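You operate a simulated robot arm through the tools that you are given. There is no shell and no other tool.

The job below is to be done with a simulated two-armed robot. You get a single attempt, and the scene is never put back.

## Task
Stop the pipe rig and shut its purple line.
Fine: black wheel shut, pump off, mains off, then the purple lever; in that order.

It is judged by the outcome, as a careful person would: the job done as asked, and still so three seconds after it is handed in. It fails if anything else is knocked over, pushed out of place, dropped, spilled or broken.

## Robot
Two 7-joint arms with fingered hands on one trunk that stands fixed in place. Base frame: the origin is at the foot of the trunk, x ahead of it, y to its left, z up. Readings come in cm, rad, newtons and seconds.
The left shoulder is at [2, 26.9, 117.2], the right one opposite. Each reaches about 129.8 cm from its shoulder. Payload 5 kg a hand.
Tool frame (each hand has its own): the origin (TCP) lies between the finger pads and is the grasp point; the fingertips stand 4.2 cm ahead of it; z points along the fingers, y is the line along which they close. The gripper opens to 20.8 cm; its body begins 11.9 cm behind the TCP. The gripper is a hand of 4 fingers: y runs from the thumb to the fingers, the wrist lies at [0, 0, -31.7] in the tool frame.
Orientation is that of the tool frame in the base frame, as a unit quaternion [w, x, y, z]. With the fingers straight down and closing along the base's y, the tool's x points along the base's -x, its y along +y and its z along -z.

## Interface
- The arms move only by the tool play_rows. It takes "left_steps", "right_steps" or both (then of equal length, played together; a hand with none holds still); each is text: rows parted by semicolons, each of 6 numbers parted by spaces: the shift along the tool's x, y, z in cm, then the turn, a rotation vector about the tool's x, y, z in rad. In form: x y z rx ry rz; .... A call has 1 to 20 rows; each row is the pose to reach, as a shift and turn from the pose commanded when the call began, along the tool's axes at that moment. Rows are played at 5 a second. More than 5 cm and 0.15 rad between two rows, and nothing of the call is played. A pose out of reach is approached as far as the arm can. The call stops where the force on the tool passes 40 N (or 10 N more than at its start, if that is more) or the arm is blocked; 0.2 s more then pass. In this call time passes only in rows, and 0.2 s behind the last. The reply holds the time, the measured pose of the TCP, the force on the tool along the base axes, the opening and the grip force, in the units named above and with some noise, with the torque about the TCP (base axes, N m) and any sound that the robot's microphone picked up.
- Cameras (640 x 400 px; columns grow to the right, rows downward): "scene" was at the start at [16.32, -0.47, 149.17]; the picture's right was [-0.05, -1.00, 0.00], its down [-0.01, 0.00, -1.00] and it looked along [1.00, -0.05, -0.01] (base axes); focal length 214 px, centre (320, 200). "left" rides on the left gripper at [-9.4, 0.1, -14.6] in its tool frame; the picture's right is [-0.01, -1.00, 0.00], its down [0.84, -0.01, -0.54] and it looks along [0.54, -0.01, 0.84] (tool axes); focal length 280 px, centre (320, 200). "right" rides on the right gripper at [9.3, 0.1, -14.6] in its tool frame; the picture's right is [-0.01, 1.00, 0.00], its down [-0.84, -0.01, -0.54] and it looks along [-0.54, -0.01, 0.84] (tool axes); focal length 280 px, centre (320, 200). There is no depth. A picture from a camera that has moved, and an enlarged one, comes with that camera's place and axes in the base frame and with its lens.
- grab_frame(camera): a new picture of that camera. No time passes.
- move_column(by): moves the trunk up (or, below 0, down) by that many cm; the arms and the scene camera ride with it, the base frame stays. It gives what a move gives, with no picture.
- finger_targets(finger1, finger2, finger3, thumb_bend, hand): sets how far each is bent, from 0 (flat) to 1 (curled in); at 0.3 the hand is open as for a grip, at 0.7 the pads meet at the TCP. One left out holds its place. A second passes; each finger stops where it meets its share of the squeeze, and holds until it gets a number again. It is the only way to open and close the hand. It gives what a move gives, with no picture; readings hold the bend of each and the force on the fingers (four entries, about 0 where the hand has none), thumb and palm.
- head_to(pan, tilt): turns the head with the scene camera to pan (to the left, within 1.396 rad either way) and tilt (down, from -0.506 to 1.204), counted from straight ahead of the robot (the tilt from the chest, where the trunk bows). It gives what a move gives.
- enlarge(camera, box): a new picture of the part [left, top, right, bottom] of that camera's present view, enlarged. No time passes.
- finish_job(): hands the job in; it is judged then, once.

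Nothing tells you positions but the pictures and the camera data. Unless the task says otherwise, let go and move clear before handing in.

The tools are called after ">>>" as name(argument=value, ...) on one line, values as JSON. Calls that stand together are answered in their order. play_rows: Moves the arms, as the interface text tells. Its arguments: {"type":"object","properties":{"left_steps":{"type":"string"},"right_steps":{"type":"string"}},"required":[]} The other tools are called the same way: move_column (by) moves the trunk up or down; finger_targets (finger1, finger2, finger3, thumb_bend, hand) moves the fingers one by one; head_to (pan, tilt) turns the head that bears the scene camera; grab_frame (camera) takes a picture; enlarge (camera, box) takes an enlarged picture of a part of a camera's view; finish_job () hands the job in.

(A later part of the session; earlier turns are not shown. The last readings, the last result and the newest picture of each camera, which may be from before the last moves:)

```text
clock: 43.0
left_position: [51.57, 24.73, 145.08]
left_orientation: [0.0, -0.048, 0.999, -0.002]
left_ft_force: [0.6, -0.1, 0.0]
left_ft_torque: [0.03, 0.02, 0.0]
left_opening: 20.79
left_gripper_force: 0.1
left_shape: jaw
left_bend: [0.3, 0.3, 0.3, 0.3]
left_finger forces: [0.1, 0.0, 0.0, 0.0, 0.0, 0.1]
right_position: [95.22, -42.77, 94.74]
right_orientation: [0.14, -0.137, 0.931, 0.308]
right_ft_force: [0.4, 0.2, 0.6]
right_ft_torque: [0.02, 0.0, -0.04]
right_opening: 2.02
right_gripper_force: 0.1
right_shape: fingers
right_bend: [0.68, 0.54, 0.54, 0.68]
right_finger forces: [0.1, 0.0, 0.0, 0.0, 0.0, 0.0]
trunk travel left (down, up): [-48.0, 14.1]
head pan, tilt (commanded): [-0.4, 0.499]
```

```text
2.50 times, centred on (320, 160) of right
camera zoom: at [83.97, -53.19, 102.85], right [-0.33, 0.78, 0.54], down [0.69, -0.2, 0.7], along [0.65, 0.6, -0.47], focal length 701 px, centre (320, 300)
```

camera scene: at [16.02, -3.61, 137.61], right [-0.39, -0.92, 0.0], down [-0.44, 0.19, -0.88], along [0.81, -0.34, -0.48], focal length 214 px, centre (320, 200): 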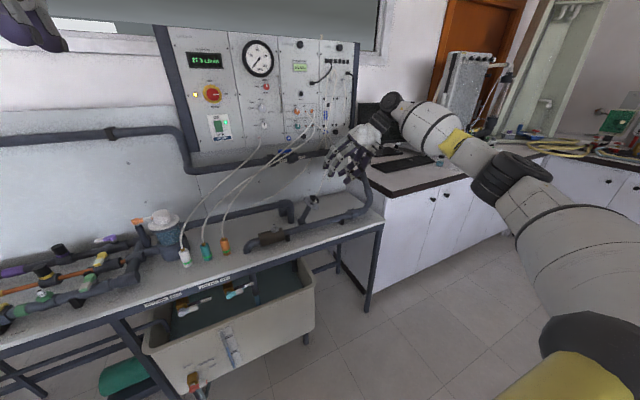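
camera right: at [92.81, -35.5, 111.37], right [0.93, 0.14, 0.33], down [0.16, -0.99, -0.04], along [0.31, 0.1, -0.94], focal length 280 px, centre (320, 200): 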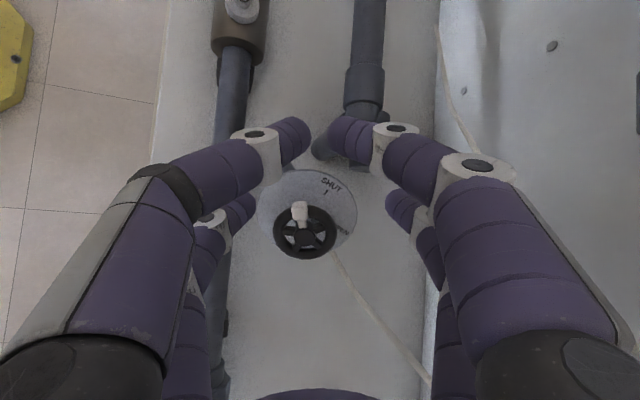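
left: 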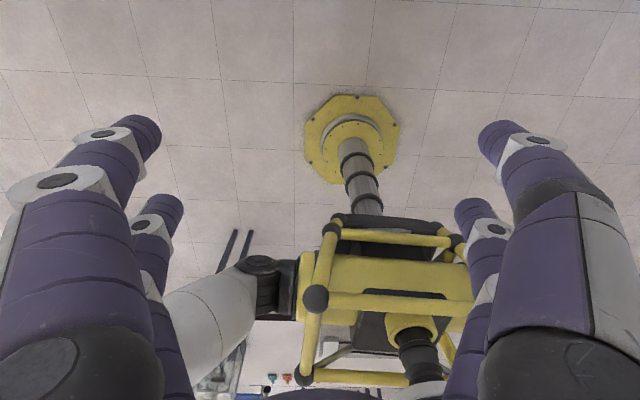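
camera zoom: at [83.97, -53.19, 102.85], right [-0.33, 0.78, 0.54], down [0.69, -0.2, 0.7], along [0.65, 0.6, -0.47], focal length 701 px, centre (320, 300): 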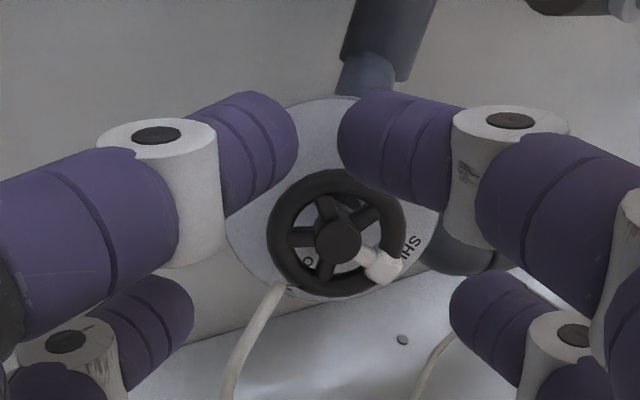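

Pointer now sits next to the SHUT lettering. Re-centring, small roll, and advancing 5 cm.

>>> play_rows(right_steps="-0.45 0.28 0 0 0 -0.087; -0.45 0.28 1.25 0 0 -0.087; -0.45 0.28 2.5 0 0 -0.087; -0.45 0.28 3.75 0 0 -0.087; -0.45 0.28 5 0 0 -0.087")

>>> enlarge(camera="right", box=[220, 100, 420, 260])

```text
clock: 44.2
left_position: [51.47, 24.77, 145.21]
left_orientation: [0.001, -0.049, 0.999, -0.001]
left_ft_force: [0.2, -0.3, -0.4]
left_ft_torque: [-0.02, 0.04, 0.03]
left_opening: 20.8
left_gripper_force: 0.1
left_shape: jaw
left_bend: [0.3, 0.3, 0.3, 0.3]
left_finger forces: [0.1, 0.0, 0.0, 0.0, 0.1, 0.1]
right_position: [96.38, -39.3, 91.24]
right_orientation: [0.153, -0.177, 0.924, 0.302]
right_ft_force: [0.5, 0.2, 0.4]
right_ft_torque: [-0.01, 0.0, 0.0]
right_opening: 2.02
right_gripper_force: 0.0
right_shape: fingers
right_bend: [0.68, 0.54, 0.54, 0.68]
right_finger forces: [0.0, 0.1, 0.1, 0.0, 0.0, 0.0]
trunk travel left (down, up): [-48.0, 14.1]
head pan, tilt (commanded): [-0.4, 0.499]
```

```text
2.50 times, centred on (320, 180) of right
camera zoom: at [85.5, -50.37, 98.93], right [-0.41, 0.76, 0.51], down [0.66, -0.14, 0.74], along [0.63, 0.64, -0.44], focal length 701 px, centre (320, 250)
```

zoom: 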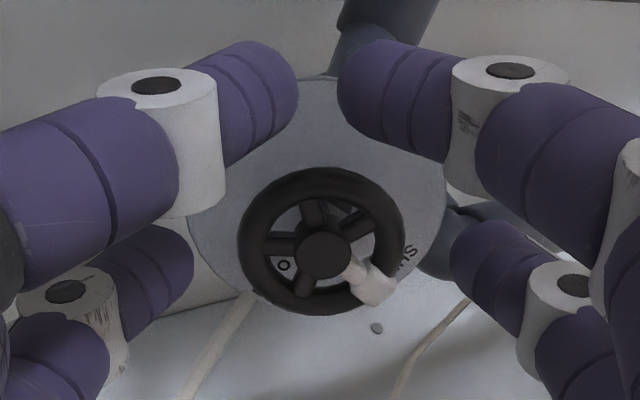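

Centred again with the pointer just ahead of finger2. Advancing 1.5 cm and closing.

>>> play_rows(right_steps="0 0 0.75 0 0 0; 0 0 1.5 0 0 0")

>>> finger_targets(hand="right", finger2=0.74, finger3=0.74)

>>> enlarge(camera="right", box=[220, 100, 420, 260])

```text
clock: 44.8
left_position: [51.62, 24.75, 145.15]
left_orientation: [0.001, -0.048, 0.999, -0.002]
left_ft_force: [-0.5, 0.4, 0.2]
left_ft_torque: [-0.01, 0.0, 0.01]
left_opening: 20.78
left_gripper_force: 0.0
left_shape: jaw
left_bend: [0.3, 0.3, 0.3, 0.3]
left_finger forces: [0.0, 0.0, 0.0, 0.0, 0.0, 0.0]
right_position: [96.57, -38.46, 90.14]
right_orientation: [0.154, -0.177, 0.924, 0.301]
right_ft_force: [0.6, -0.7, -0.7]
right_ft_torque: [0.02, -0.01, 0.03]
right_opening: 2.02
right_gripper_force: 0.1
right_shape: fingers
right_bend: [0.68, 0.54, 0.54, 0.68]
right_finger forces: [0.0, 0.0, 0.0, 0.0, 0.0, 0.1]
trunk travel left (down, up): [-48.0, 14.1]
head pan, tilt (commanded): [-0.4, 0.499]
```

```text
clock: 45.8
left_position: [51.51, 24.93, 145.12]
left_orientation: [0.001, -0.048, 0.999, -0.002]
left_ft_force: [1.0, -0.5, 0.3]
left_ft_torque: [-0.03, 0.01, -0.01]
left_opening: 20.77
left_gripper_force: 0.1
left_shape: jaw
left_bend: [0.3, 0.3, 0.3, 0.3]
left_finger forces: [0.0, 0.0, 0.0, 0.0, 0.0, 0.1]
right_position: [96.6, -38.39, 90.18]
right_orientation: [0.153, -0.178, 0.924, 0.302]
right_ft_force: [0.8, 2.0, -0.8]
right_ft_torque: [0.05, 0.01, 0.07]
right_opening: 2.01
right_gripper_force: 7.2
right_shape: fingers
right_bend: [0.68, 0.61, 0.61, 0.68]
right_finger forces: [0.0, 7.6, 7.2, 0.1, 0.1, 0.2]
trunk travel left (down, up): [-48.0, 14.1]
head pan, tilt (commanded): [-0.4, 0.499]
```

```text
2.50 times, centred on (320, 180) of right
camera zoom: at [85.72, -49.5, 97.78], right [-0.41, 0.76, 0.51], down [0.66, -0.14, 0.74], along [0.63, 0.64, -0.44], focal length 701 px, centre (320, 250)
```

zoom: 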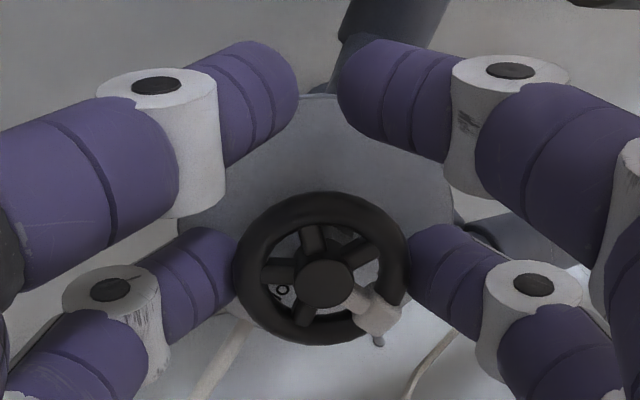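

Gripped. Turning in small increments now, watching the torque for the closing stop.

>>> play_rows(right_steps="-0.01 0.19 0 0 0 0.06; -0.02 0.37 0 0 0 0.12")

>>> enlarge(camera="right", box=[220, 100, 420, 260])

>>> enlarge(camera="scene", box=[285, 170, 345, 212])

```text
clock: 46.4
left_position: [51.51, 24.89, 145.12]
left_orientation: [0.002, -0.048, 0.999, -0.002]
left_ft_force: [0.3, 0.5, -0.5]
left_ft_torque: [0.01, -0.01, -0.02]
left_opening: 20.8
left_gripper_force: 0.0
left_shape: jaw
left_bend: [0.3, 0.3, 0.3, 0.3]
left_finger forces: [0.0, 0.0, 0.0, 0.0, 0.0, 0.0]
right_position: [96.45, -38.21, 90.27]
right_orientation: [0.135, -0.121, 0.933, 0.31]
right_ft_force: [1.3, 1.0, -1.5]
right_ft_torque: [-0.01, -0.07, 0.29]
right_opening: 2.05
right_gripper_force: 7.5
right_shape: fingers
right_bend: [0.68, 0.61, 0.61, 0.68]
right_finger forces: [0.0, 7.1, 7.9, 0.0, 0.0, 0.0]
trunk travel left (down, up): [-48.0, 14.1]
head pan, tilt (commanded): [-0.4, 0.499]
```

```text
2.50 times, centred on (320, 180) of right
camera zoom: at [85.18, -48.33, 98.53], right [-0.3, 0.78, 0.55], down [0.7, -0.22, 0.68], along [0.65, 0.59, -0.48], focal length 701 px, centre (320, 250)
```

zoom: 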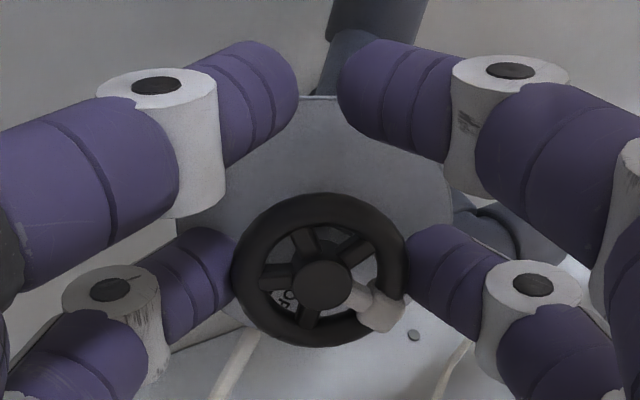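

```text
9.52 times, centred on (315, 191) of scene
camera zoom: at [15.95, -3.54, 137.64], right [-0.39, -0.92, 0.0], down [-0.44, 0.19, -0.88], along [0.81, -0.34, -0.48], focal length 2043 px, centre (368, 286)
```

zoom: 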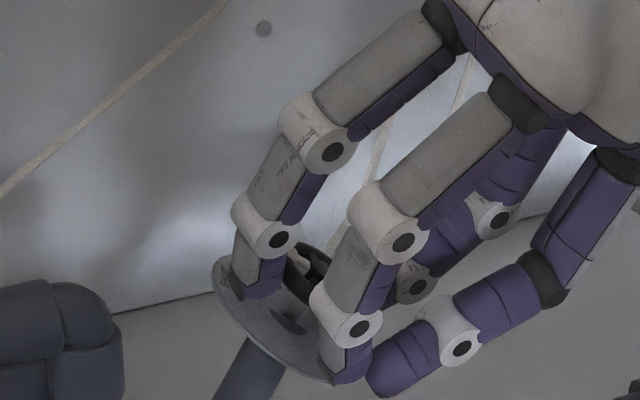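

The hand turned but the pointer stayed, with 0.27 N·m resisting, which suggests it is at its closing stop. I'll check the flow reading on the panel.

>>> enlarge(camera="scene", box=[170, 30, 290, 105])

>>> enlarge(camera="right", box=[285, 165, 365, 245])

```text
5.33 times, centred on (230, 68) of scene
camera zoom: at [15.95, -3.54, 137.64], right [-0.39, -0.92, 0.0], down [-0.44, 0.19, -0.88], along [0.81, -0.34, -0.48], focal length 1144 px, centre (800, 907)
```

zoom: 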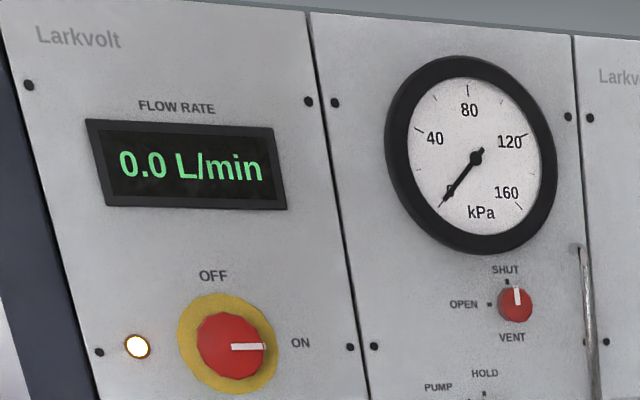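

```text
5.00 times, centred on (325, 205) of right
camera zoom: at [85.18, -48.33, 98.53], right [-0.3, 0.78, 0.55], down [0.7, -0.22, 0.68], along [0.65, 0.59, -0.48], focal length 1402 px, centre (295, 175)
```

zoom: 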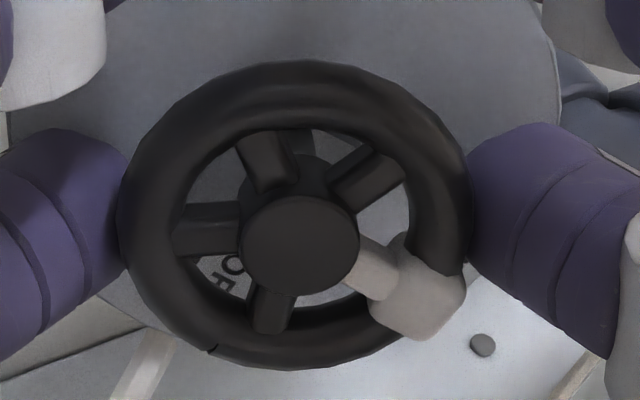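

Flow now reads 0.0 L/min. One more small turn to confirm it is against the stop.

>>> play_rows(right_steps="-0.01 0.18 0 0 0 0.06; -0.02 0.36 0 0 0 0.12; -0.05 0.54 0 0 0 0.18")

>>> enlarge(camera="right", box=[285, 165, 365, 245])

```text
clock: 47.2
left_position: [51.51, 24.76, 145.03]
left_orientation: [0.001, -0.048, 0.999, -0.002]
left_ft_force: [0.1, 0.1, 0.9]
left_ft_torque: [-0.04, 0.0, 0.01]
left_opening: 20.8
left_gripper_force: 0.1
left_shape: jaw
left_bend: [0.3, 0.3, 0.3, 0.3]
left_finger forces: [0.0, 0.1, 0.0, 0.0, 0.0, 0.0]
right_position: [96.46, -37.71, 90.68]
right_orientation: [0.106, -0.036, 0.94, 0.321]
right_ft_force: [6.6, 1.7, -2.9]
right_ft_torque: [0.07, -0.2, 0.19]
right_opening: 2.03
right_gripper_force: 8.5
right_shape: fingers
right_bend: [0.68, 0.61, 0.61, 0.68]
right_finger forces: [0.0, 5.9, 10.0, 0.1, 0.0, 0.0]
trunk travel left (down, up): [-48.0, 14.1]
head pan, tilt (commanded): [-0.4, 0.499]
```

```text
5.00 times, centred on (325, 205) of right
camera zoom: at [84.77, -46.57, 99.81], right [-0.12, 0.79, 0.6], down [0.73, -0.34, 0.6], along [0.67, 0.51, -0.54], focal length 1402 px, centre (295, 175)
```

zoom: 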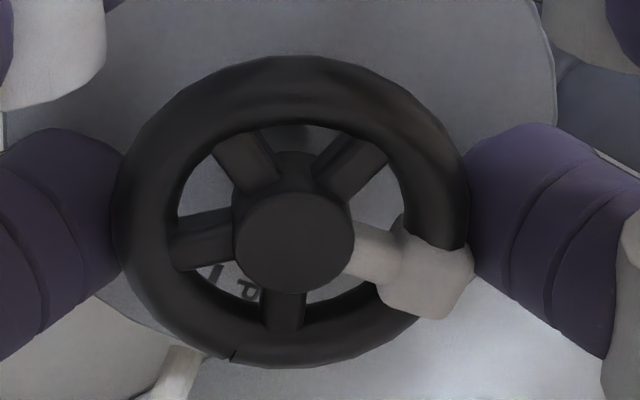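

The hand turned 10° while the wheel stayed put: it is against its stop, and the flow is zero. I'll release, back away, and verify.

>>> finger_targets(hand="right", finger2=0.53, finger3=0.53)

>>> play_rows(right_steps="0 0 -1.5 0 0 0; 0 0 -3 0 0 0; 0 0 -5 0 0 0; 0 0 -8 0 0 0; 0 0 -12 0 0 0; 0 0 -16 0 0 0")

>>> grab_frame(camera="right")

>>> enlarge(camera="right", box=[280, 60, 380, 160])

>>> enlarge(camera="scene", box=[290, 180, 340, 215])

```text
clock: 48.2
left_position: [51.6, 24.85, 145.08]
left_orientation: [0.001, -0.048, 0.999, -0.002]
left_ft_force: [0.0, -0.9, -0.8]
left_ft_torque: [0.0, 0.0, 0.04]
left_opening: 20.78
left_gripper_force: 0.2
left_shape: jaw
left_bend: [0.3, 0.3, 0.3, 0.3]
left_finger forces: [0.0, 0.1, 0.0, 0.0, 0.1, 0.0]
right_position: [96.32, -37.79, 90.59]
right_orientation: [0.107, -0.037, 0.94, 0.321]
right_ft_force: [-0.4, 0.2, -0.9]
right_ft_torque: [-0.03, 0.0, -0.03]
right_opening: 2.03
right_gripper_force: 0.1
right_shape: fingers
right_bend: [0.68, 0.53, 0.53, 0.68]
right_finger forces: [0.0, 0.0, 0.0, 0.0, 0.0, 0.0]
trunk travel left (down, up): [-48.0, 14.1]
head pan, tilt (commanded): [-0.4, 0.499]
```

```text
clock: 49.6
left_position: [51.41, 24.77, 145.12]
left_orientation: [0.001, -0.048, 0.999, -0.002]
left_ft_force: [-1.1, 0.3, 0.0]
left_ft_torque: [0.02, -0.13, -0.03]
left_opening: 20.8
left_gripper_force: 0.1
left_shape: jaw
left_bend: [0.3, 0.3, 0.3, 0.3]
left_finger forces: [0.0, 0.0, 0.0, 0.0, 0.1, 0.0]
right_position: [93.45, -47.34, 103.04]
right_orientation: [0.105, -0.038, 0.94, 0.321]
right_ft_force: [0.0, 0.7, -1.5]
right_ft_torque: [-0.07, -0.03, -0.03]
right_opening: 2.01
right_gripper_force: 0.0
right_shape: fingers
right_bend: [0.68, 0.53, 0.53, 0.68]
right_finger forces: [0.0, 0.0, 0.0, 0.1, 0.0, 0.1]
trunk travel left (down, up): [-48.0, 14.1]
head pan, tilt (commanded): [-0.4, 0.499]
```

```text
taken
camera right: at [81.84, -56.34, 112.26], right [-0.12, 0.79, 0.6], down [0.73, -0.34, 0.6], along [0.67, 0.51, -0.53], focal length 280 px, centre (320, 200)
```

right: 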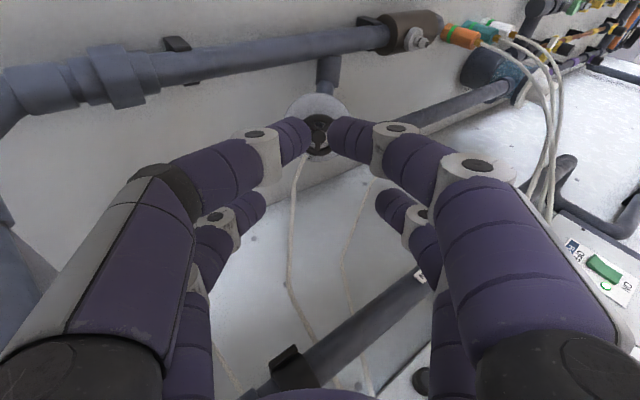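

```text
4.00 times, centred on (330, 110) of right
camera zoom: at [81.84, -56.34, 112.26], right [-0.12, 0.79, 0.6], down [0.73, -0.34, 0.6], along [0.67, 0.51, -0.53], focal length 1122 px, centre (280, 560)
```

zoom: 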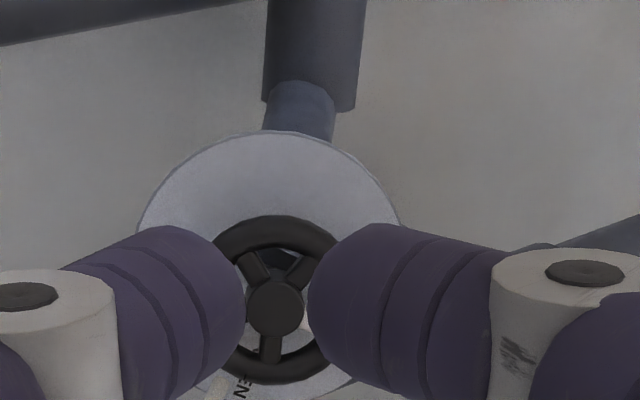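

```text
11.43 times, centred on (315, 198) of scene
camera zoom: at [15.86, -3.53, 137.66], right [-0.39, -0.92, 0.0], down [-0.44, 0.19, -0.88], along [0.81, -0.34, -0.48], focal length 2451 px, centre (377, 229)
```

zoom: 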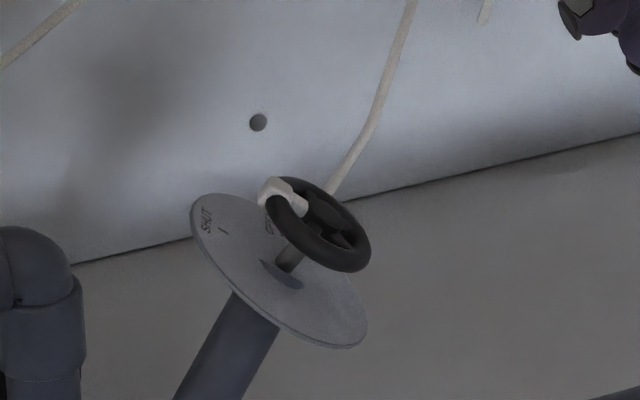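

The pointer now lies in line with the SHUT mark and flow is 0.0: wheel shut. Next is the pump rocker; I'll withdraw the right arm back and up, clear of the rig.

>>> play_rows(right_steps="2.8 1.93 -2.88 0 0 0; 5.6 3.85 -5.75 0 0 0; 8.4 5.78 -8.63 0 0 0; 11.2 7.7 -11.5 0 0 0; 14 9.63 -14.38 0 0 0; 16.8 11.55 -17.25 0 0 0; 19.6 13.48 -20.13 0 0 0; 22.4 15.4 -23 0 0 0")

>>> finger_targets(hand="left", finger1=0.7, thumb_bend=0.7, finger2=0.55, finger3=0.45)

>>> head_to(pan=0.1, tilt=0.2)

>>> grab_frame(camera="scene")

>>> grab_frame(camera="left")

```text
clock: 51.4
left_position: [51.41, 24.73, 145.15]
left_orientation: [0.001, -0.048, 0.999, -0.002]
left_ft_force: [-1.8, 0.9, 1.4]
left_ft_torque: [-0.03, -0.13, 0.0]
left_opening: 20.81
left_gripper_force: 0.0
left_shape: jaw
left_bend: [0.3, 0.3, 0.3, 0.3]
left_finger forces: [0.0, 0.1, 0.0, 0.0, 0.0, 0.1]
right_position: [65.58, -49.36, 124.91]
right_orientation: [0.106, -0.037, 0.94, 0.321]
right_ft_force: [0.1, 0.1, 0.6]
right_ft_torque: [-0.02, 0.0, -0.02]
right_opening: 2.04
right_gripper_force: 0.1
right_shape: fingers
right_bend: [0.68, 0.53, 0.53, 0.68]
right_finger forces: [0.1, 0.0, 0.1, 0.0, 0.0, 0.0]
trunk travel left (down, up): [-48.0, 14.1]
head pan, tilt (commanded): [-0.4, 0.499]
```

```text
clock: 52.4
left_position: [51.54, 24.76, 145.09]
left_orientation: [0.001, -0.048, 0.999, -0.001]
left_ft_force: [0.6, -0.1, -0.1]
left_ft_torque: [-0.03, 0.03, 0.03]
left_opening: 1.12
left_gripper_force: 0.0
left_shape: fingers
left_bend: [0.7, 0.55, 0.45, 0.7]
left_finger forces: [0.0, 0.1, 0.0, 0.0, 0.0, 0.1]
right_position: [65.59, -49.38, 124.87]
right_orientation: [0.106, -0.037, 0.94, 0.322]
right_ft_force: [-0.2, 0.5, 0.5]
right_ft_torque: [-0.01, 0.01, 0.0]
right_opening: 2.04
right_gripper_force: 0.1
right_shape: fingers
right_bend: [0.68, 0.53, 0.53, 0.68]
right_finger forces: [0.1, 0.0, 0.0, 0.0, 0.0, 0.0]
trunk travel left (down, up): [-48.0, 14.1]
head pan, tilt (commanded): [-0.4, 0.499]
```

```text
clock: 53.3
left_position: [51.46, 24.78, 145.06]
left_orientation: [0.002, -0.048, 0.999, -0.002]
left_ft_force: [0.2, -0.5, 0.2]
left_ft_torque: [-0.01, 0.01, 0.01]
left_opening: 1.1
left_gripper_force: 0.0
left_shape: fingers
left_bend: [0.7, 0.55, 0.45, 0.7]
left_finger forces: [0.0, 0.0, 0.1, 0.0, 0.1, 0.0]
right_position: [65.59, -49.49, 124.88]
right_orientation: [0.106, -0.037, 0.941, 0.32]
right_ft_force: [-0.9, -0.2, 0.2]
right_ft_torque: [0.01, 0.02, -0.02]
right_opening: 2.01
right_gripper_force: 0.0
right_shape: fingers
right_bend: [0.68, 0.53, 0.53, 0.68]
right_finger forces: [0.0, 0.1, 0.0, 0.0, 0.1, 0.0]
trunk travel left (down, up): [-48.0, 14.1]
head pan, tilt (commanded): [0.099, 0.201]
```

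```text
taken
camera scene: at [16.81, 0.92, 140.41], right [0.1, -1.0, 0.0], down [-0.2, -0.02, -0.98], along [0.98, 0.1, -0.2], focal length 214 px, centre (320, 200)
```

scene: 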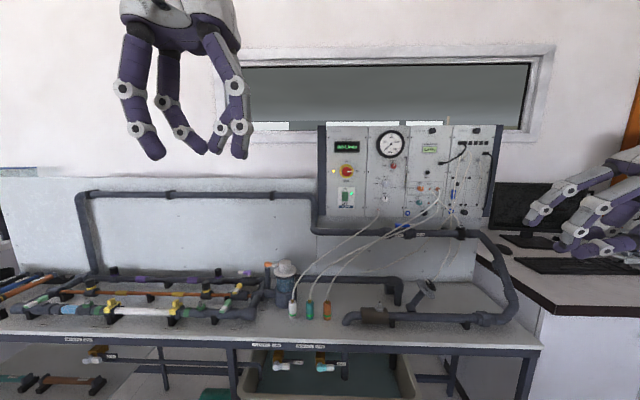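

```text
taken
camera left: at [60.74, 25.83, 159.74], right [0.11, -0.99, 0.0], down [-0.84, -0.09, 0.54], along [-0.53, -0.06, -0.84], focal length 280 px, centre (320, 200)
```

left: 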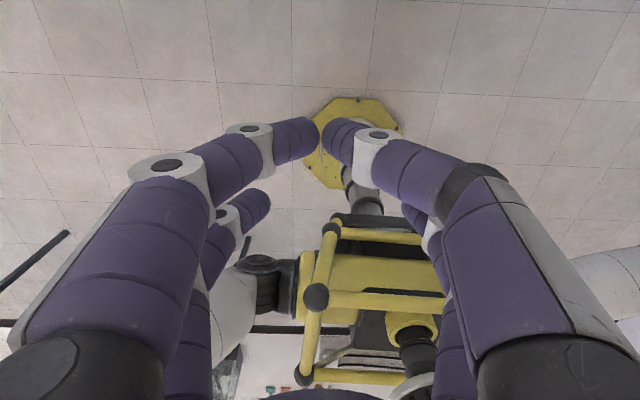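

Right arm is clear; the left thumb–finger1 pair is the camera-side pair. I'll take an enlarged view of the panel from here to refine the switch positions.

>>> enlarge(camera="scene", box=[310, 120, 430, 220])

>>> enlarge(camera="scene", box=[320, 155, 380, 215])

```text
4.00 times, centred on (370, 170) of scene
camera zoom: at [16.81, 0.92, 140.41], right [0.1, -1.0, 0.0], down [-0.2, -0.02, -0.98], along [0.98, 0.1, -0.2], focal length 858 px, centre (120, 320)
```

zoom: 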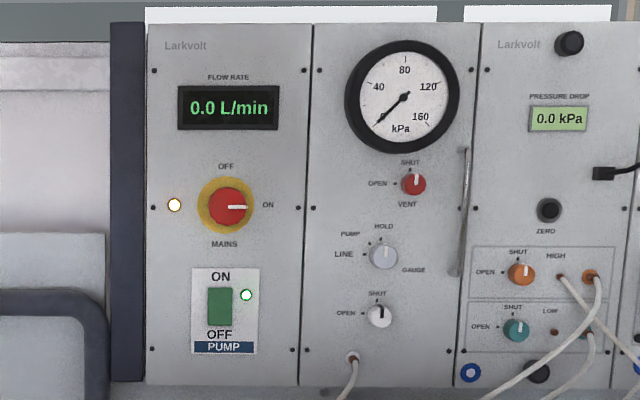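

```text
6.67 times, centred on (350, 185) of scene
camera zoom: at [16.81, 0.92, 140.41], right [0.1, -1.0, 0.0], down [-0.2, -0.02, -0.98], along [0.98, 0.1, -0.2], focal length 1430 px, centre (120, 300)
```

zoom: 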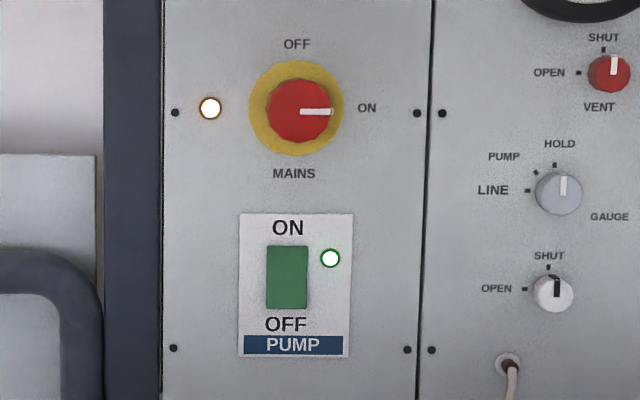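

Refined: rocker centre about [114.3, -1.0, 122.3], mains knob face about [112.2, -1.45, 133.8]. I'll bring the left hand, all fingertips pinched and pitched 30° down, to a standoff in front of the rocker's OFF half.

>>> finger_targets(hand="left", finger1=0.7, thumb_bend=0.7, finger2=0.7, finger3=0.7)

>>> play_rows(left_steps="-3.4 -2.17 1.79 0.0036 -0.0747 0.0062; -6.8 -4.34 3.59 0.0072 -0.1495 0.0124; -10.2 -6.51 5.38 0.0108 -0.2242 0.0187; -13.6 -8.69 7.17 0.0144 -0.2989 0.0249; -17 -10.86 8.96 0.018 -0.3737 0.0311; -20.4 -13.03 10.76 0.0216 -0.4484 0.0373; -23.8 -15.2 12.55 0.0252 -0.5232 0.0436")

>>> grab_frame(camera="left")

>>> grab_frame(camera="scene")

```text
clock: 54.3
left_position: [51.39, 24.83, 145.06]
left_orientation: [0.001, -0.048, 0.999, -0.003]
left_ft_force: [0.2, 0.4, -0.2]
left_ft_torque: [0.01, -0.01, 0.02]
left_opening: 1.09
left_gripper_force: 0.0
left_shape: fingers
left_bend: [0.7, 0.7, 0.7, 0.7]
left_finger forces: [0.0, 0.0, 0.0, 0.1, 0.0, 0.1]
right_position: [65.7, -49.29, 124.86]
right_orientation: [0.106, -0.037, 0.94, 0.321]
right_ft_force: [0.5, 0.2, -0.2]
right_ft_torque: [0.01, 0.04, 0.0]
right_opening: 2.02
right_gripper_force: 0.0
right_shape: fingers
right_bend: [0.68, 0.53, 0.53, 0.68]
right_finger forces: [0.1, 0.0, 0.0, 0.0, 0.1, 0.0]
trunk travel left (down, up): [-48.0, 14.1]
head pan, tilt (commanded): [0.099, 0.201]
```

```text
clock: 55.9
left_position: [76.86, 11.91, 132.62]
left_orientation: [0.261, -0.025, 0.965, -0.001]
left_ft_force: [0.2, -0.4, 0.1]
left_ft_torque: [0.02, 0.06, 0.04]
left_opening: 1.1
left_gripper_force: 0.1
left_shape: fingers
left_bend: [0.7, 0.7, 0.7, 0.7]
left_finger forces: [0.1, 0.0, 0.0, 0.0, 0.0, 0.0]
right_position: [65.69, -49.45, 124.74]
right_orientation: [0.105, -0.037, 0.94, 0.321]
right_ft_force: [1.5, -0.2, -1.4]
right_ft_torque: [0.09, 0.11, 0.07]
right_opening: 2.01
right_gripper_force: 0.1
right_shape: fingers
right_bend: [0.68, 0.53, 0.53, 0.68]
right_finger forces: [0.1, 0.1, 0.1, 0.0, 0.0, 0.0]
trunk travel left (down, up): [-48.0, 14.1]
head pan, tilt (commanded): [0.099, 0.201]
```

```text
taken
camera left: at [77.5, 12.28, 149.94], right [0.06, -1.0, 0.02], down [-1.0, -0.06, 0.04], along [-0.04, -0.03, -1.0], focal length 280 px, centre (320, 200)
```

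left: 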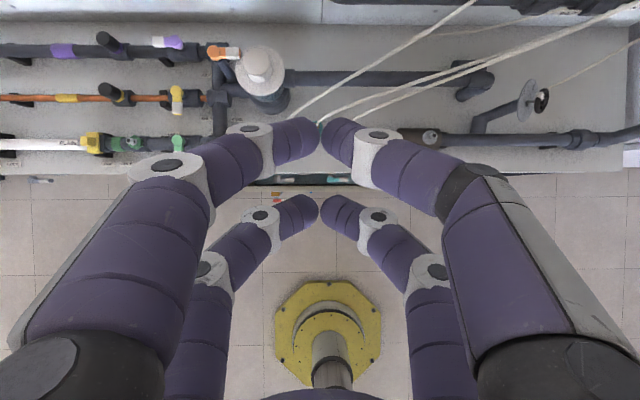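

```text
taken
camera scene: at [16.92, 0.88, 140.38], right [0.1, -0.99, 0.0], down [-0.2, -0.02, -0.98], along [0.97, 0.1, -0.2], focal length 214 px, centre (320, 200)
```

scene: 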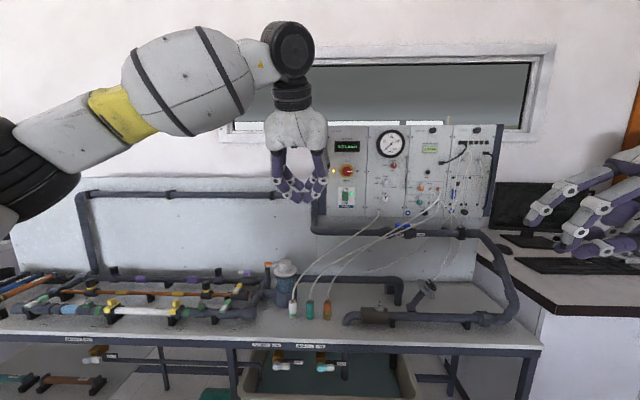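

The left arm moves well, and the view from above shows the tubes and levers. Completing the move to the rocker standoff.

>>> play_rows(left_steps="-2.08 -1.98 3.33 0.0036 -0.0747 0.0062; -4.15 -3.96 6.66 0.0072 -0.1495 0.0124; -6.23 -5.94 9.99 0.0108 -0.2242 0.0187; -8.3 -7.91 13.33 0.0144 -0.2989 0.0249; -10.38 -9.89 16.66 0.018 -0.3737 0.0311; -12.45 -11.87 19.99 0.0216 -0.4484 0.0373; -14.53 -13.85 23.32 0.0252 -0.5231 0.0436")

>>> grab_frame(camera="left")

>>> grab_frame(camera="scene")

```text
clock: 57.5
left_position: [101.74, -0.98, 119.85]
left_orientation: [0.5, -0.001, 0.866, 0.0]
left_ft_force: [1.4, -0.7, 0.3]
left_ft_torque: [0.02, 0.07, 0.03]
left_opening: 1.12
left_gripper_force: 0.0
left_shape: fingers
left_bend: [0.7, 0.7, 0.7, 0.7]
left_finger forces: [0.0, 0.0, 0.0, 0.1, 0.1, 0.0]
right_position: [65.69, -49.54, 124.67]
right_orientation: [0.106, -0.037, 0.94, 0.321]
right_ft_force: [0.7, 0.0, -0.4]
right_ft_torque: [0.21, 0.12, 0.15]
right_opening: 2.01
right_gripper_force: 0.1
right_shape: fingers
right_bend: [0.68, 0.53, 0.53, 0.68]
right_finger forces: [0.1, 0.0, 0.0, 0.0, 0.0, 0.0]
trunk travel left (down, up): [-48.0, 14.1]
head pan, tilt (commanded): [0.099, 0.201]
```

```text
taken
camera left: at [93.67, -0.91, 135.27], right [0.01, -1.0, 0.01], down [-0.89, -0.01, -0.46], along [0.46, -0.01, -0.89], focal length 280 px, centre (320, 200)
```

left: 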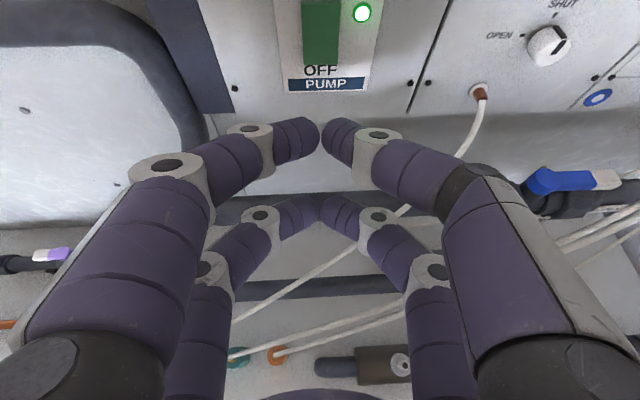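

```text
taken
camera scene: at [16.93, 0.85, 140.37], right [0.1, -1.0, 0.0], down [-0.2, -0.02, -0.98], along [0.97, 0.1, -0.2], focal length 214 px, centre (320, 200)
```

scene: 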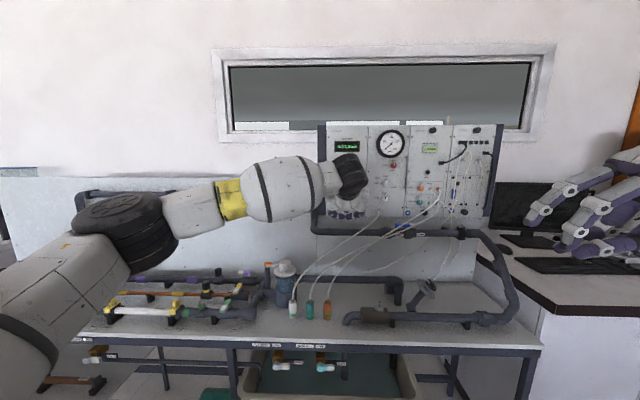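

Lined up with the OFF half of the rocker. I'll approach 5 cm straight toward the panel and look.

>>> play_rows(left_steps="-0.83 0 1.44 0 0 0; -1.67 0 2.89 0 0 0; -2.5 0 4.33 0 0 0")

>>> grab_frame(camera="left")

>>> enlarge(camera="scene", box=[310, 130, 400, 230])

```text
clock: 58.3
left_position: [106.65, -1.1, 119.7]
left_orientation: [0.5, 0.0, 0.866, -0.001]
left_ft_force: [0.7, 0.4, -0.3]
left_ft_torque: [0.05, -0.06, 0.02]
left_opening: 1.09
left_gripper_force: 0.1
left_shape: fingers
left_bend: [0.7, 0.7, 0.7, 0.7]
left_finger forces: [0.0, 0.0, 0.1, 0.0, 0.0, 0.1]
right_position: [65.64, -49.49, 124.91]
right_orientation: [0.105, -0.037, 0.94, 0.321]
right_ft_force: [0.6, 0.5, -1.1]
right_ft_torque: [0.08, 0.06, 0.06]
right_opening: 2.03
right_gripper_force: 0.0
right_shape: fingers
right_bend: [0.68, 0.53, 0.53, 0.68]
right_finger forces: [0.0, 0.0, 0.0, 0.0, 0.1, 0.1]
trunk travel left (down, up): [-48.0, 14.1]
head pan, tilt (commanded): [0.099, 0.201]
```

```text
taken
camera left: at [98.57, -0.9, 135.23], right [0.01, -1.0, 0.01], down [-0.89, -0.01, -0.46], along [0.46, -0.01, -0.89], focal length 280 px, centre (320, 200)
```

left: 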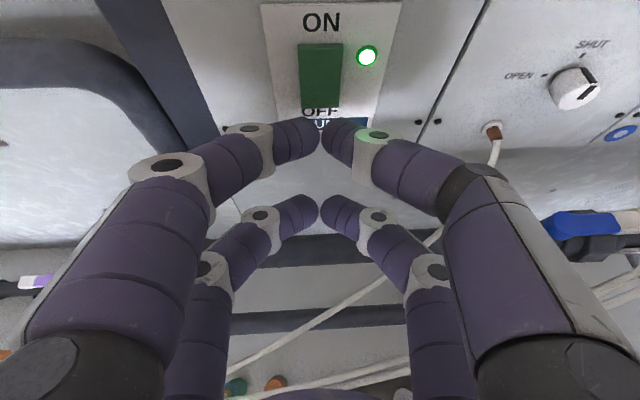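

```text
4.00 times, centred on (355, 180) of scene
camera zoom: at [16.87, 0.88, 140.39], right [0.1, -1.0, 0.0], down [-0.2, -0.02, -0.98], along [0.97, 0.1, -0.2], focal length 858 px, centre (180, 280)
```

zoom: 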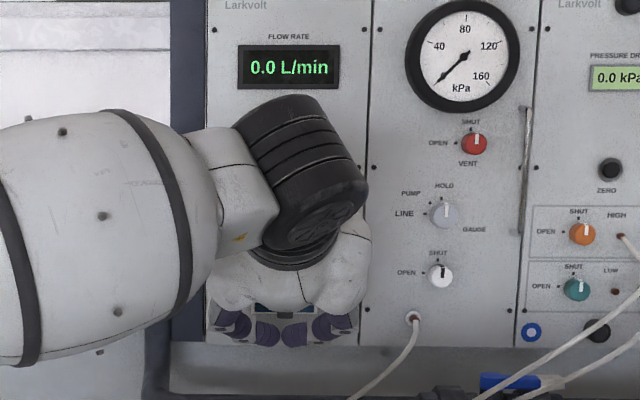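

Fingertips are about 2 cm off the panel at the lower half of the rocker. I'll raise 0.5 cm and press in small steps.

>>> play_rows(left_steps="-0.73 0 0.27 0 0 0; -0.93 0 0.62 0 0 0; -1.08 0 0.88 0 0 0; -1.23 0 1.14 0 0 0")

>>> enlarge(camera="left", box=[220, 0, 420, 160])

```text
clock: 59.3
left_position: [108.15, -1.1, 120.43]
left_orientation: [0.5, 0.0, 0.866, -0.002]
left_ft_force: [0.3, -0.9, -0.7]
left_ft_torque: [0.0, 0.02, -0.03]
left_opening: 1.1
left_gripper_force: 0.1
left_shape: fingers
left_bend: [0.7, 0.7, 0.7, 0.7]
left_finger forces: [0.0, 0.0, 0.0, 0.0, 0.0, 0.0]
right_position: [65.5, -49.47, 124.95]
right_orientation: [0.106, -0.037, 0.94, 0.321]
right_ft_force: [-0.8, -0.3, -0.6]
right_ft_torque: [-0.03, -0.01, 0.04]
right_opening: 2.02
right_gripper_force: 0.1
right_shape: fingers
right_bend: [0.68, 0.53, 0.53, 0.68]
right_finger forces: [0.0, 0.0, 0.1, 0.1, 0.0, 0.1]
trunk travel left (down, up): [-48.0, 14.1]
head pan, tilt (commanded): [0.099, 0.201]
```

```text
2.50 times, centred on (320, 80) of left
camera zoom: at [100.13, -0.81, 135.85], right [0.01, -1.0, 0.02], down [-0.89, -0.01, -0.46], along [0.46, -0.01, -0.89], focal length 701 px, centre (320, 500)
```

zoom: 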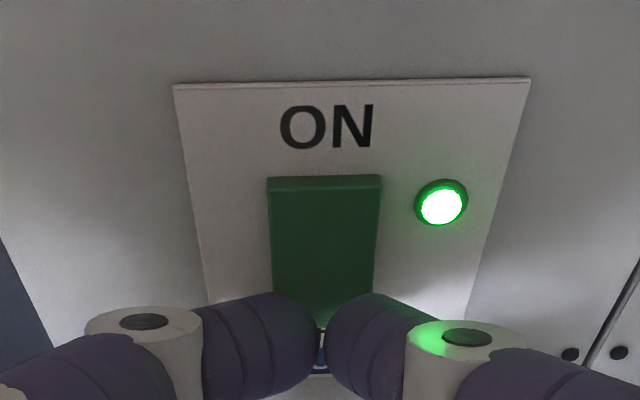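

No contact yet. Pressing forward in 0.3 cm steps.

>>> play_rows(left_steps="-0.15 0 0.26 0 0 0; -0.3 0 0.52 0 0 0; -0.45 0 0.78 0 0 0; -0.6 0 1.04 0 0 0")

>>> enlarge(camera="left", box=[220, 0, 420, 160])

```text
clock: 60.3
left_position: [109.24, -1.09, 120.41]
left_orientation: [0.5, -0.001, 0.866, -0.001]
left_ft_force: [-35.3, 7.9, -10.9]
left_ft_torque: [-0.18, 0.13, 0.49]
left_opening: 0.78
left_gripper_force: 18.3
left_shape: fingers
left_bend: [0.74, 0.7, 0.7, 0.7]
left_finger forces: [36.7, 0.1, 0.0, 0.1, 0.0, 0.0]
right_position: [65.33, -49.27, 124.99]
right_orientation: [0.107, -0.037, 0.94, 0.32]
right_ft_force: [-0.7, -0.6, -0.6]
right_ft_torque: [0.03, -0.03, -0.01]
right_opening: 2.03
right_gripper_force: 0.1
right_shape: fingers
right_bend: [0.68, 0.53, 0.53, 0.68]
right_finger forces: [0.0, 0.1, 0.1, 0.0, 0.1, 0.1]
trunk travel left (down, up): [-48.0, 14.1]
head pan, tilt (commanded): [0.099, 0.201]
heard: click
```

```text
2.50 times, centred on (320, 80) of left
camera zoom: at [101.12, -0.83, 135.87], right [0.01, -1.0, 0.02], down [-0.89, -0.01, -0.46], along [0.46, -0.01, -0.89], focal length 701 px, centre (320, 500)
```

zoom: 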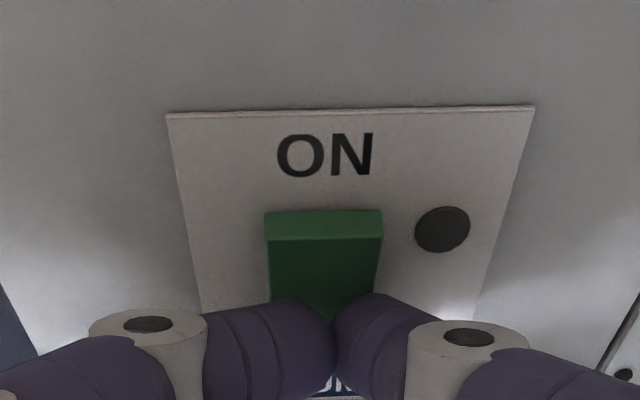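

A click was heard and the pump's green lamp is out: pump off. Backing away from the panel.

>>> play_rows(left_steps="0.3 0 -0.52 0 0 0; 0.75 0 -1.3 0 0 0; 2 0 -3.46 0 0 0; 3.5 0 -6.06 0 0 0; 5 0 -8.66 0 0 0")

>>> grab_frame(camera="left")

```text
clock: 61.5
left_position: [99.25, -0.89, 120.48]
left_orientation: [0.501, -0.001, 0.865, -0.001]
left_ft_force: [-0.7, 0.5, 0.1]
left_ft_torque: [-0.01, 0.03, -0.01]
left_opening: 1.04
left_gripper_force: 0.0
left_shape: fingers
left_bend: [0.7, 0.7, 0.7, 0.7]
left_finger forces: [0.0, 0.0, 0.1, 0.0, 0.0, 0.0]
right_position: [65.51, -49.54, 125.0]
right_orientation: [0.106, -0.036, 0.941, 0.321]
right_ft_force: [-0.4, -0.1, 0.6]
right_ft_torque: [-0.04, -0.02, -0.01]
right_opening: 2.02
right_gripper_force: 0.0
right_shape: fingers
right_bend: [0.68, 0.53, 0.53, 0.68]
right_finger forces: [0.0, 0.0, 0.1, 0.0, 0.1, 0.1]
trunk travel left (down, up): [-48.0, 14.1]
head pan, tilt (commanded): [0.099, 0.201]
```

```text
taken
camera left: at [91.27, -0.81, 135.89], right [0.01, -1.0, 0.01], down [-0.89, -0.01, -0.46], along [0.46, -0.01, -0.89], focal length 280 px, centre (320, 200)
```

left: 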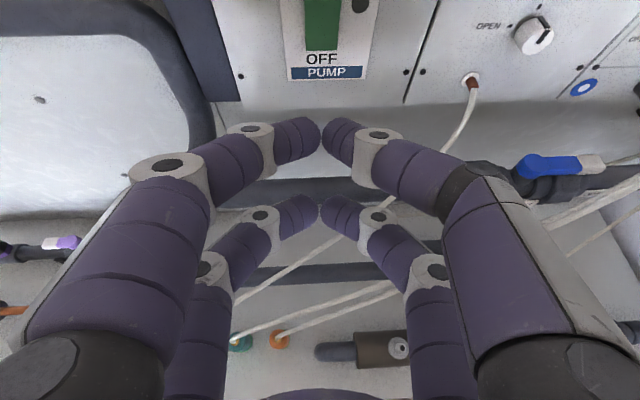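

Now the mains knob. I'll open the left thumb–finger1 pair and move to a standoff in front of the red knob, pre-rolled 45° so I can turn it 90° counter-clockwise.

>>> finger_targets(hand="left", finger1=0.55, thumb_bend=0.55)

>>> play_rows(left_steps="-1.88 0.26 -0.74 -0.0206 -0.0496 0.1298; -3.77 0.52 -1.48 -0.0411 -0.0993 0.2596; -5.65 0.78 -2.22 -0.0617 -0.1489 0.3895; -7.53 1.03 -2.96 -0.0822 -0.1985 0.5193; -9.42 1.29 -3.7 -0.1028 -0.2482 0.6491; -11.3 1.55 -4.44 -0.1233 -0.2978 0.7789")

>>> grab_frame(camera="left")

>>> enlarge(camera="left", box=[220, 0, 420, 160])

```text
clock: 62.5
left_position: [99.28, -1.18, 120.42]
left_orientation: [0.501, -0.001, 0.865, -0.001]
left_ft_force: [-0.3, -0.1, -0.9]
left_ft_torque: [-0.01, -0.01, -0.03]
left_opening: 8.57
left_gripper_force: 0.0
left_shape: fingers
left_bend: [0.55, 0.7, 0.7, 0.55]
left_finger forces: [0.0, 0.0, 0.0, 0.1, 0.0, 0.0]
right_position: [65.57, -49.44, 124.84]
right_orientation: [0.106, -0.037, 0.94, 0.321]
right_ft_force: [0.5, -0.8, 0.3]
right_ft_torque: [-0.01, 0.01, 0.02]
right_opening: 2.02
right_gripper_force: 0.0
right_shape: fingers
right_bend: [0.68, 0.53, 0.53, 0.68]
right_finger forces: [0.0, 0.0, 0.1, 0.1, 0.0, 0.1]
trunk travel left (down, up): [-48.0, 14.1]
head pan, tilt (commanded): [0.099, 0.201]
```

```text
clock: 63.9
left_position: [101.13, 0.68, 132.41]
left_orientation: [0.582, 0.297, 0.718, 0.241]
left_ft_force: [-0.1, -0.4, -0.9]
left_ft_torque: [-0.01, -0.02, 0.01]
left_opening: 8.6
left_gripper_force: 0.1
left_shape: fingers
left_bend: [0.55, 0.7, 0.7, 0.55]
left_finger forces: [0.0, 0.0, 0.1, 0.0, 0.0, 0.1]
right_position: [65.52, -49.45, 124.91]
right_orientation: [0.105, -0.037, 0.941, 0.321]
right_ft_force: [-0.6, 0.1, 0.0]
right_ft_torque: [-0.04, 0.02, -0.01]
right_opening: 2.01
right_gripper_force: 0.0
right_shape: fingers
right_bend: [0.68, 0.53, 0.53, 0.68]
right_finger forces: [0.0, 0.0, 0.1, 0.1, 0.0, 0.0]
trunk travel left (down, up): [-48.0, 14.1]
head pan, tilt (commanded): [0.099, 0.201]
```

```text
taken
camera left: at [88.19, -5.84, 142.1], right [-0.14, -0.72, -0.68], down [-0.65, 0.59, -0.48], along [0.75, 0.37, -0.55], focal length 280 px, centre (320, 200)
```

left: 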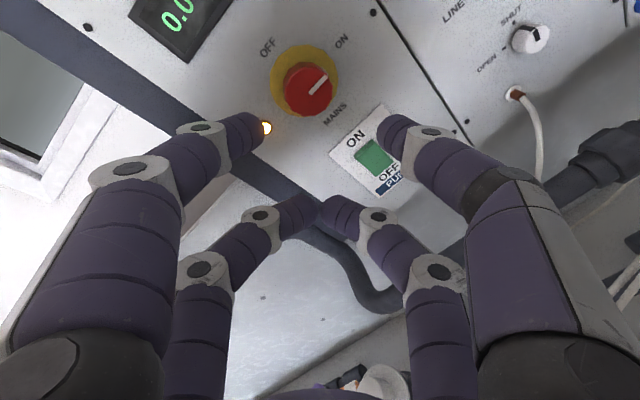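

```text
2.50 times, centred on (320, 80) of left
camera zoom: at [88.19, -5.84, 142.1], right [-0.14, -0.72, -0.68], down [-0.65, 0.59, -0.48], along [0.75, 0.37, -0.55], focal length 701 px, centre (320, 500)
```

zoom: 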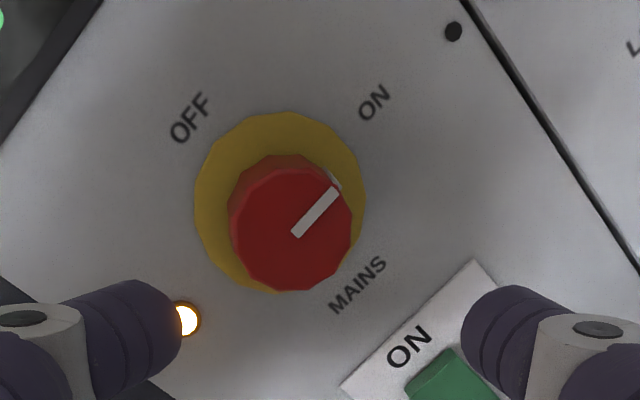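

The knob is in view just as estimated (within 0.3 cm). Approaching most of the way.

>>> play_rows(left_steps="-0.31 0.22 1.8 0 0 0; -0.62 0.43 3.6 0 0 0; -0.93 0.65 5.4 0 0 0")

>>> enlarge(camera="left", box=[200, 40, 440, 232])

```text
clock: 64.7
left_position: [106.77, 0.42, 132.31]
left_orientation: [0.582, 0.297, 0.718, 0.24]
left_ft_force: [0.4, 0.2, -0.1]
left_ft_torque: [0.0, -0.04, 0.01]
left_opening: 8.59
left_gripper_force: 0.0
left_shape: fingers
left_bend: [0.55, 0.7, 0.7, 0.55]
left_finger forces: [0.0, 0.0, 0.0, 0.1, 0.0, 0.0]
right_position: [65.61, -49.44, 124.68]
right_orientation: [0.106, -0.037, 0.94, 0.321]
right_ft_force: [0.5, -1.3, -0.5]
right_ft_torque: [0.02, 0.05, 0.02]
right_opening: 2.01
right_gripper_force: 0.1
right_shape: fingers
right_bend: [0.68, 0.53, 0.53, 0.68]
right_finger forces: [0.0, 0.0, 0.0, 0.1, 0.0, 0.1]
trunk travel left (down, up): [-48.0, 14.1]
head pan, tilt (commanded): [0.099, 0.201]
```

```text
2.08 times, centred on (320, 136) of left
camera zoom: at [93.8, -6.12, 141.96], right [-0.14, -0.72, -0.68], down [-0.65, 0.59, -0.48], along [0.74, 0.37, -0.55], focal length 584 px, centre (320, 333)
```

zoom: 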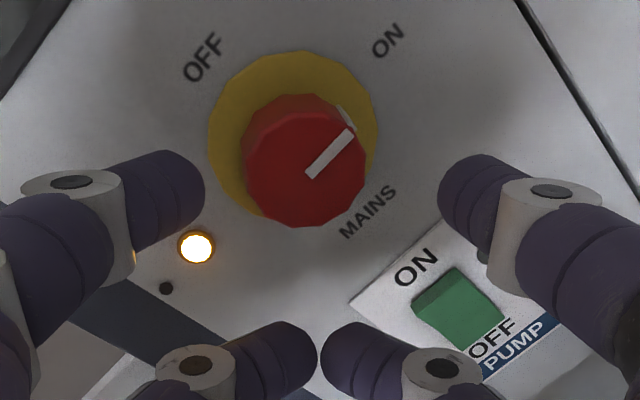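

Alignment is good. Advancing the last 2.4 cm to straddle the knob.

>>> play_rows(left_steps="-0.14 0.08 0.8 0 0 0; -0.28 0.16 1.6 0 0 0; -0.42 0.24 2.4 0 0 0")

>>> enlarge(camera="left", box=[200, 40, 440, 232])

```text
clock: 65.5
left_position: [108.87, 0.33, 132.64]
left_orientation: [0.583, 0.296, 0.717, 0.24]
left_ft_force: [-25.5, 6.9, 0.1]
left_ft_torque: [-0.32, -1.27, 0.69]
left_opening: 8.4
left_gripper_force: 12.7
left_shape: fingers
left_bend: [0.55, 0.7, 0.7, 0.55]
left_finger forces: [25.5, 0.0, 0.0, 0.0, 0.0, 0.0]
right_position: [65.4, -49.32, 124.96]
right_orientation: [0.107, -0.038, 0.94, 0.321]
right_ft_force: [0.0, 0.1, 0.0]
right_ft_torque: [0.0, 0.0, 0.0]
right_opening: 2.02
right_gripper_force: 0.0
right_shape: fingers
right_bend: [0.68, 0.53, 0.53, 0.68]
right_finger forces: [0.0, 0.1, 0.0, 0.0, 0.0, 0.0]
trunk travel left (down, up): [-48.0, 14.1]
head pan, tilt (commanded): [0.099, 0.201]
```

```text
2.08 times, centred on (320, 136) of left
camera zoom: at [95.89, -6.09, 142.19], right [-0.14, -0.72, -0.68], down [-0.65, 0.58, -0.48], along [0.75, 0.37, -0.55], focal length 584 px, centre (320, 333)
```

zoom: 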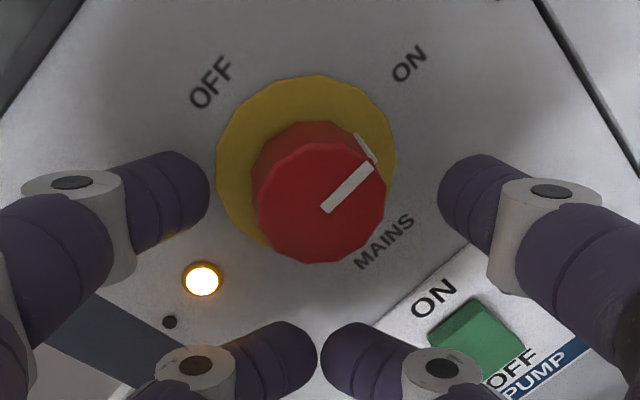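

Finger1 touched the panel because of the 12° pitch. I'll back off slightly and square the hand to the panel.

>>> play_rows(left_steps="0.1 0 -1.2 0 0 0; 0.25 -0.24 -1.15 -0.074 -0.074 0; 0.5 -0.48 -1.1 -0.148 -0.148 0")

>>> enlarge(camera="left", box=[200, 40, 440, 232])

```text
clock: 66.3
left_position: [107.86, 0.36, 131.96]
left_orientation: [0.655, 0.27, 0.653, 0.27]
left_ft_force: [-0.6, 1.1, 1.6]
left_ft_torque: [-0.03, 0.15, -0.04]
left_opening: 8.61
left_gripper_force: 0.1
left_shape: fingers
left_bend: [0.55, 0.7, 0.7, 0.55]
left_finger forces: [0.1, 0.0, 0.1, 0.0, 0.0, 0.0]
right_position: [65.56, -49.48, 124.88]
right_orientation: [0.105, -0.037, 0.94, 0.321]
right_ft_force: [-0.7, 0.2, 0.3]
right_ft_torque: [0.01, -0.01, 0.0]
right_opening: 2.02
right_gripper_force: 0.0
right_shape: fingers
right_bend: [0.68, 0.53, 0.53, 0.68]
right_finger forces: [0.0, 0.0, 0.1, 0.0, 0.0, 0.0]
trunk travel left (down, up): [-48.0, 14.1]
head pan, tilt (commanded): [0.099, 0.201]
```

```text
2.08 times, centred on (320, 136) of left
camera zoom: at [93.16, -6.18, 138.7], right [0.0, -0.72, -0.69], down [-0.54, 0.59, -0.61], along [0.84, 0.37, -0.39], focal length 584 px, centre (320, 333)
```

zoom: 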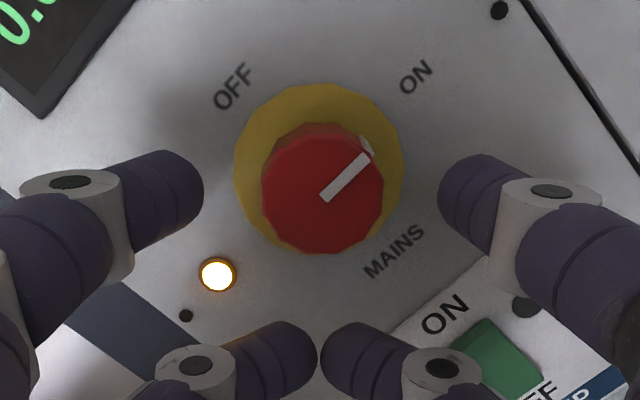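

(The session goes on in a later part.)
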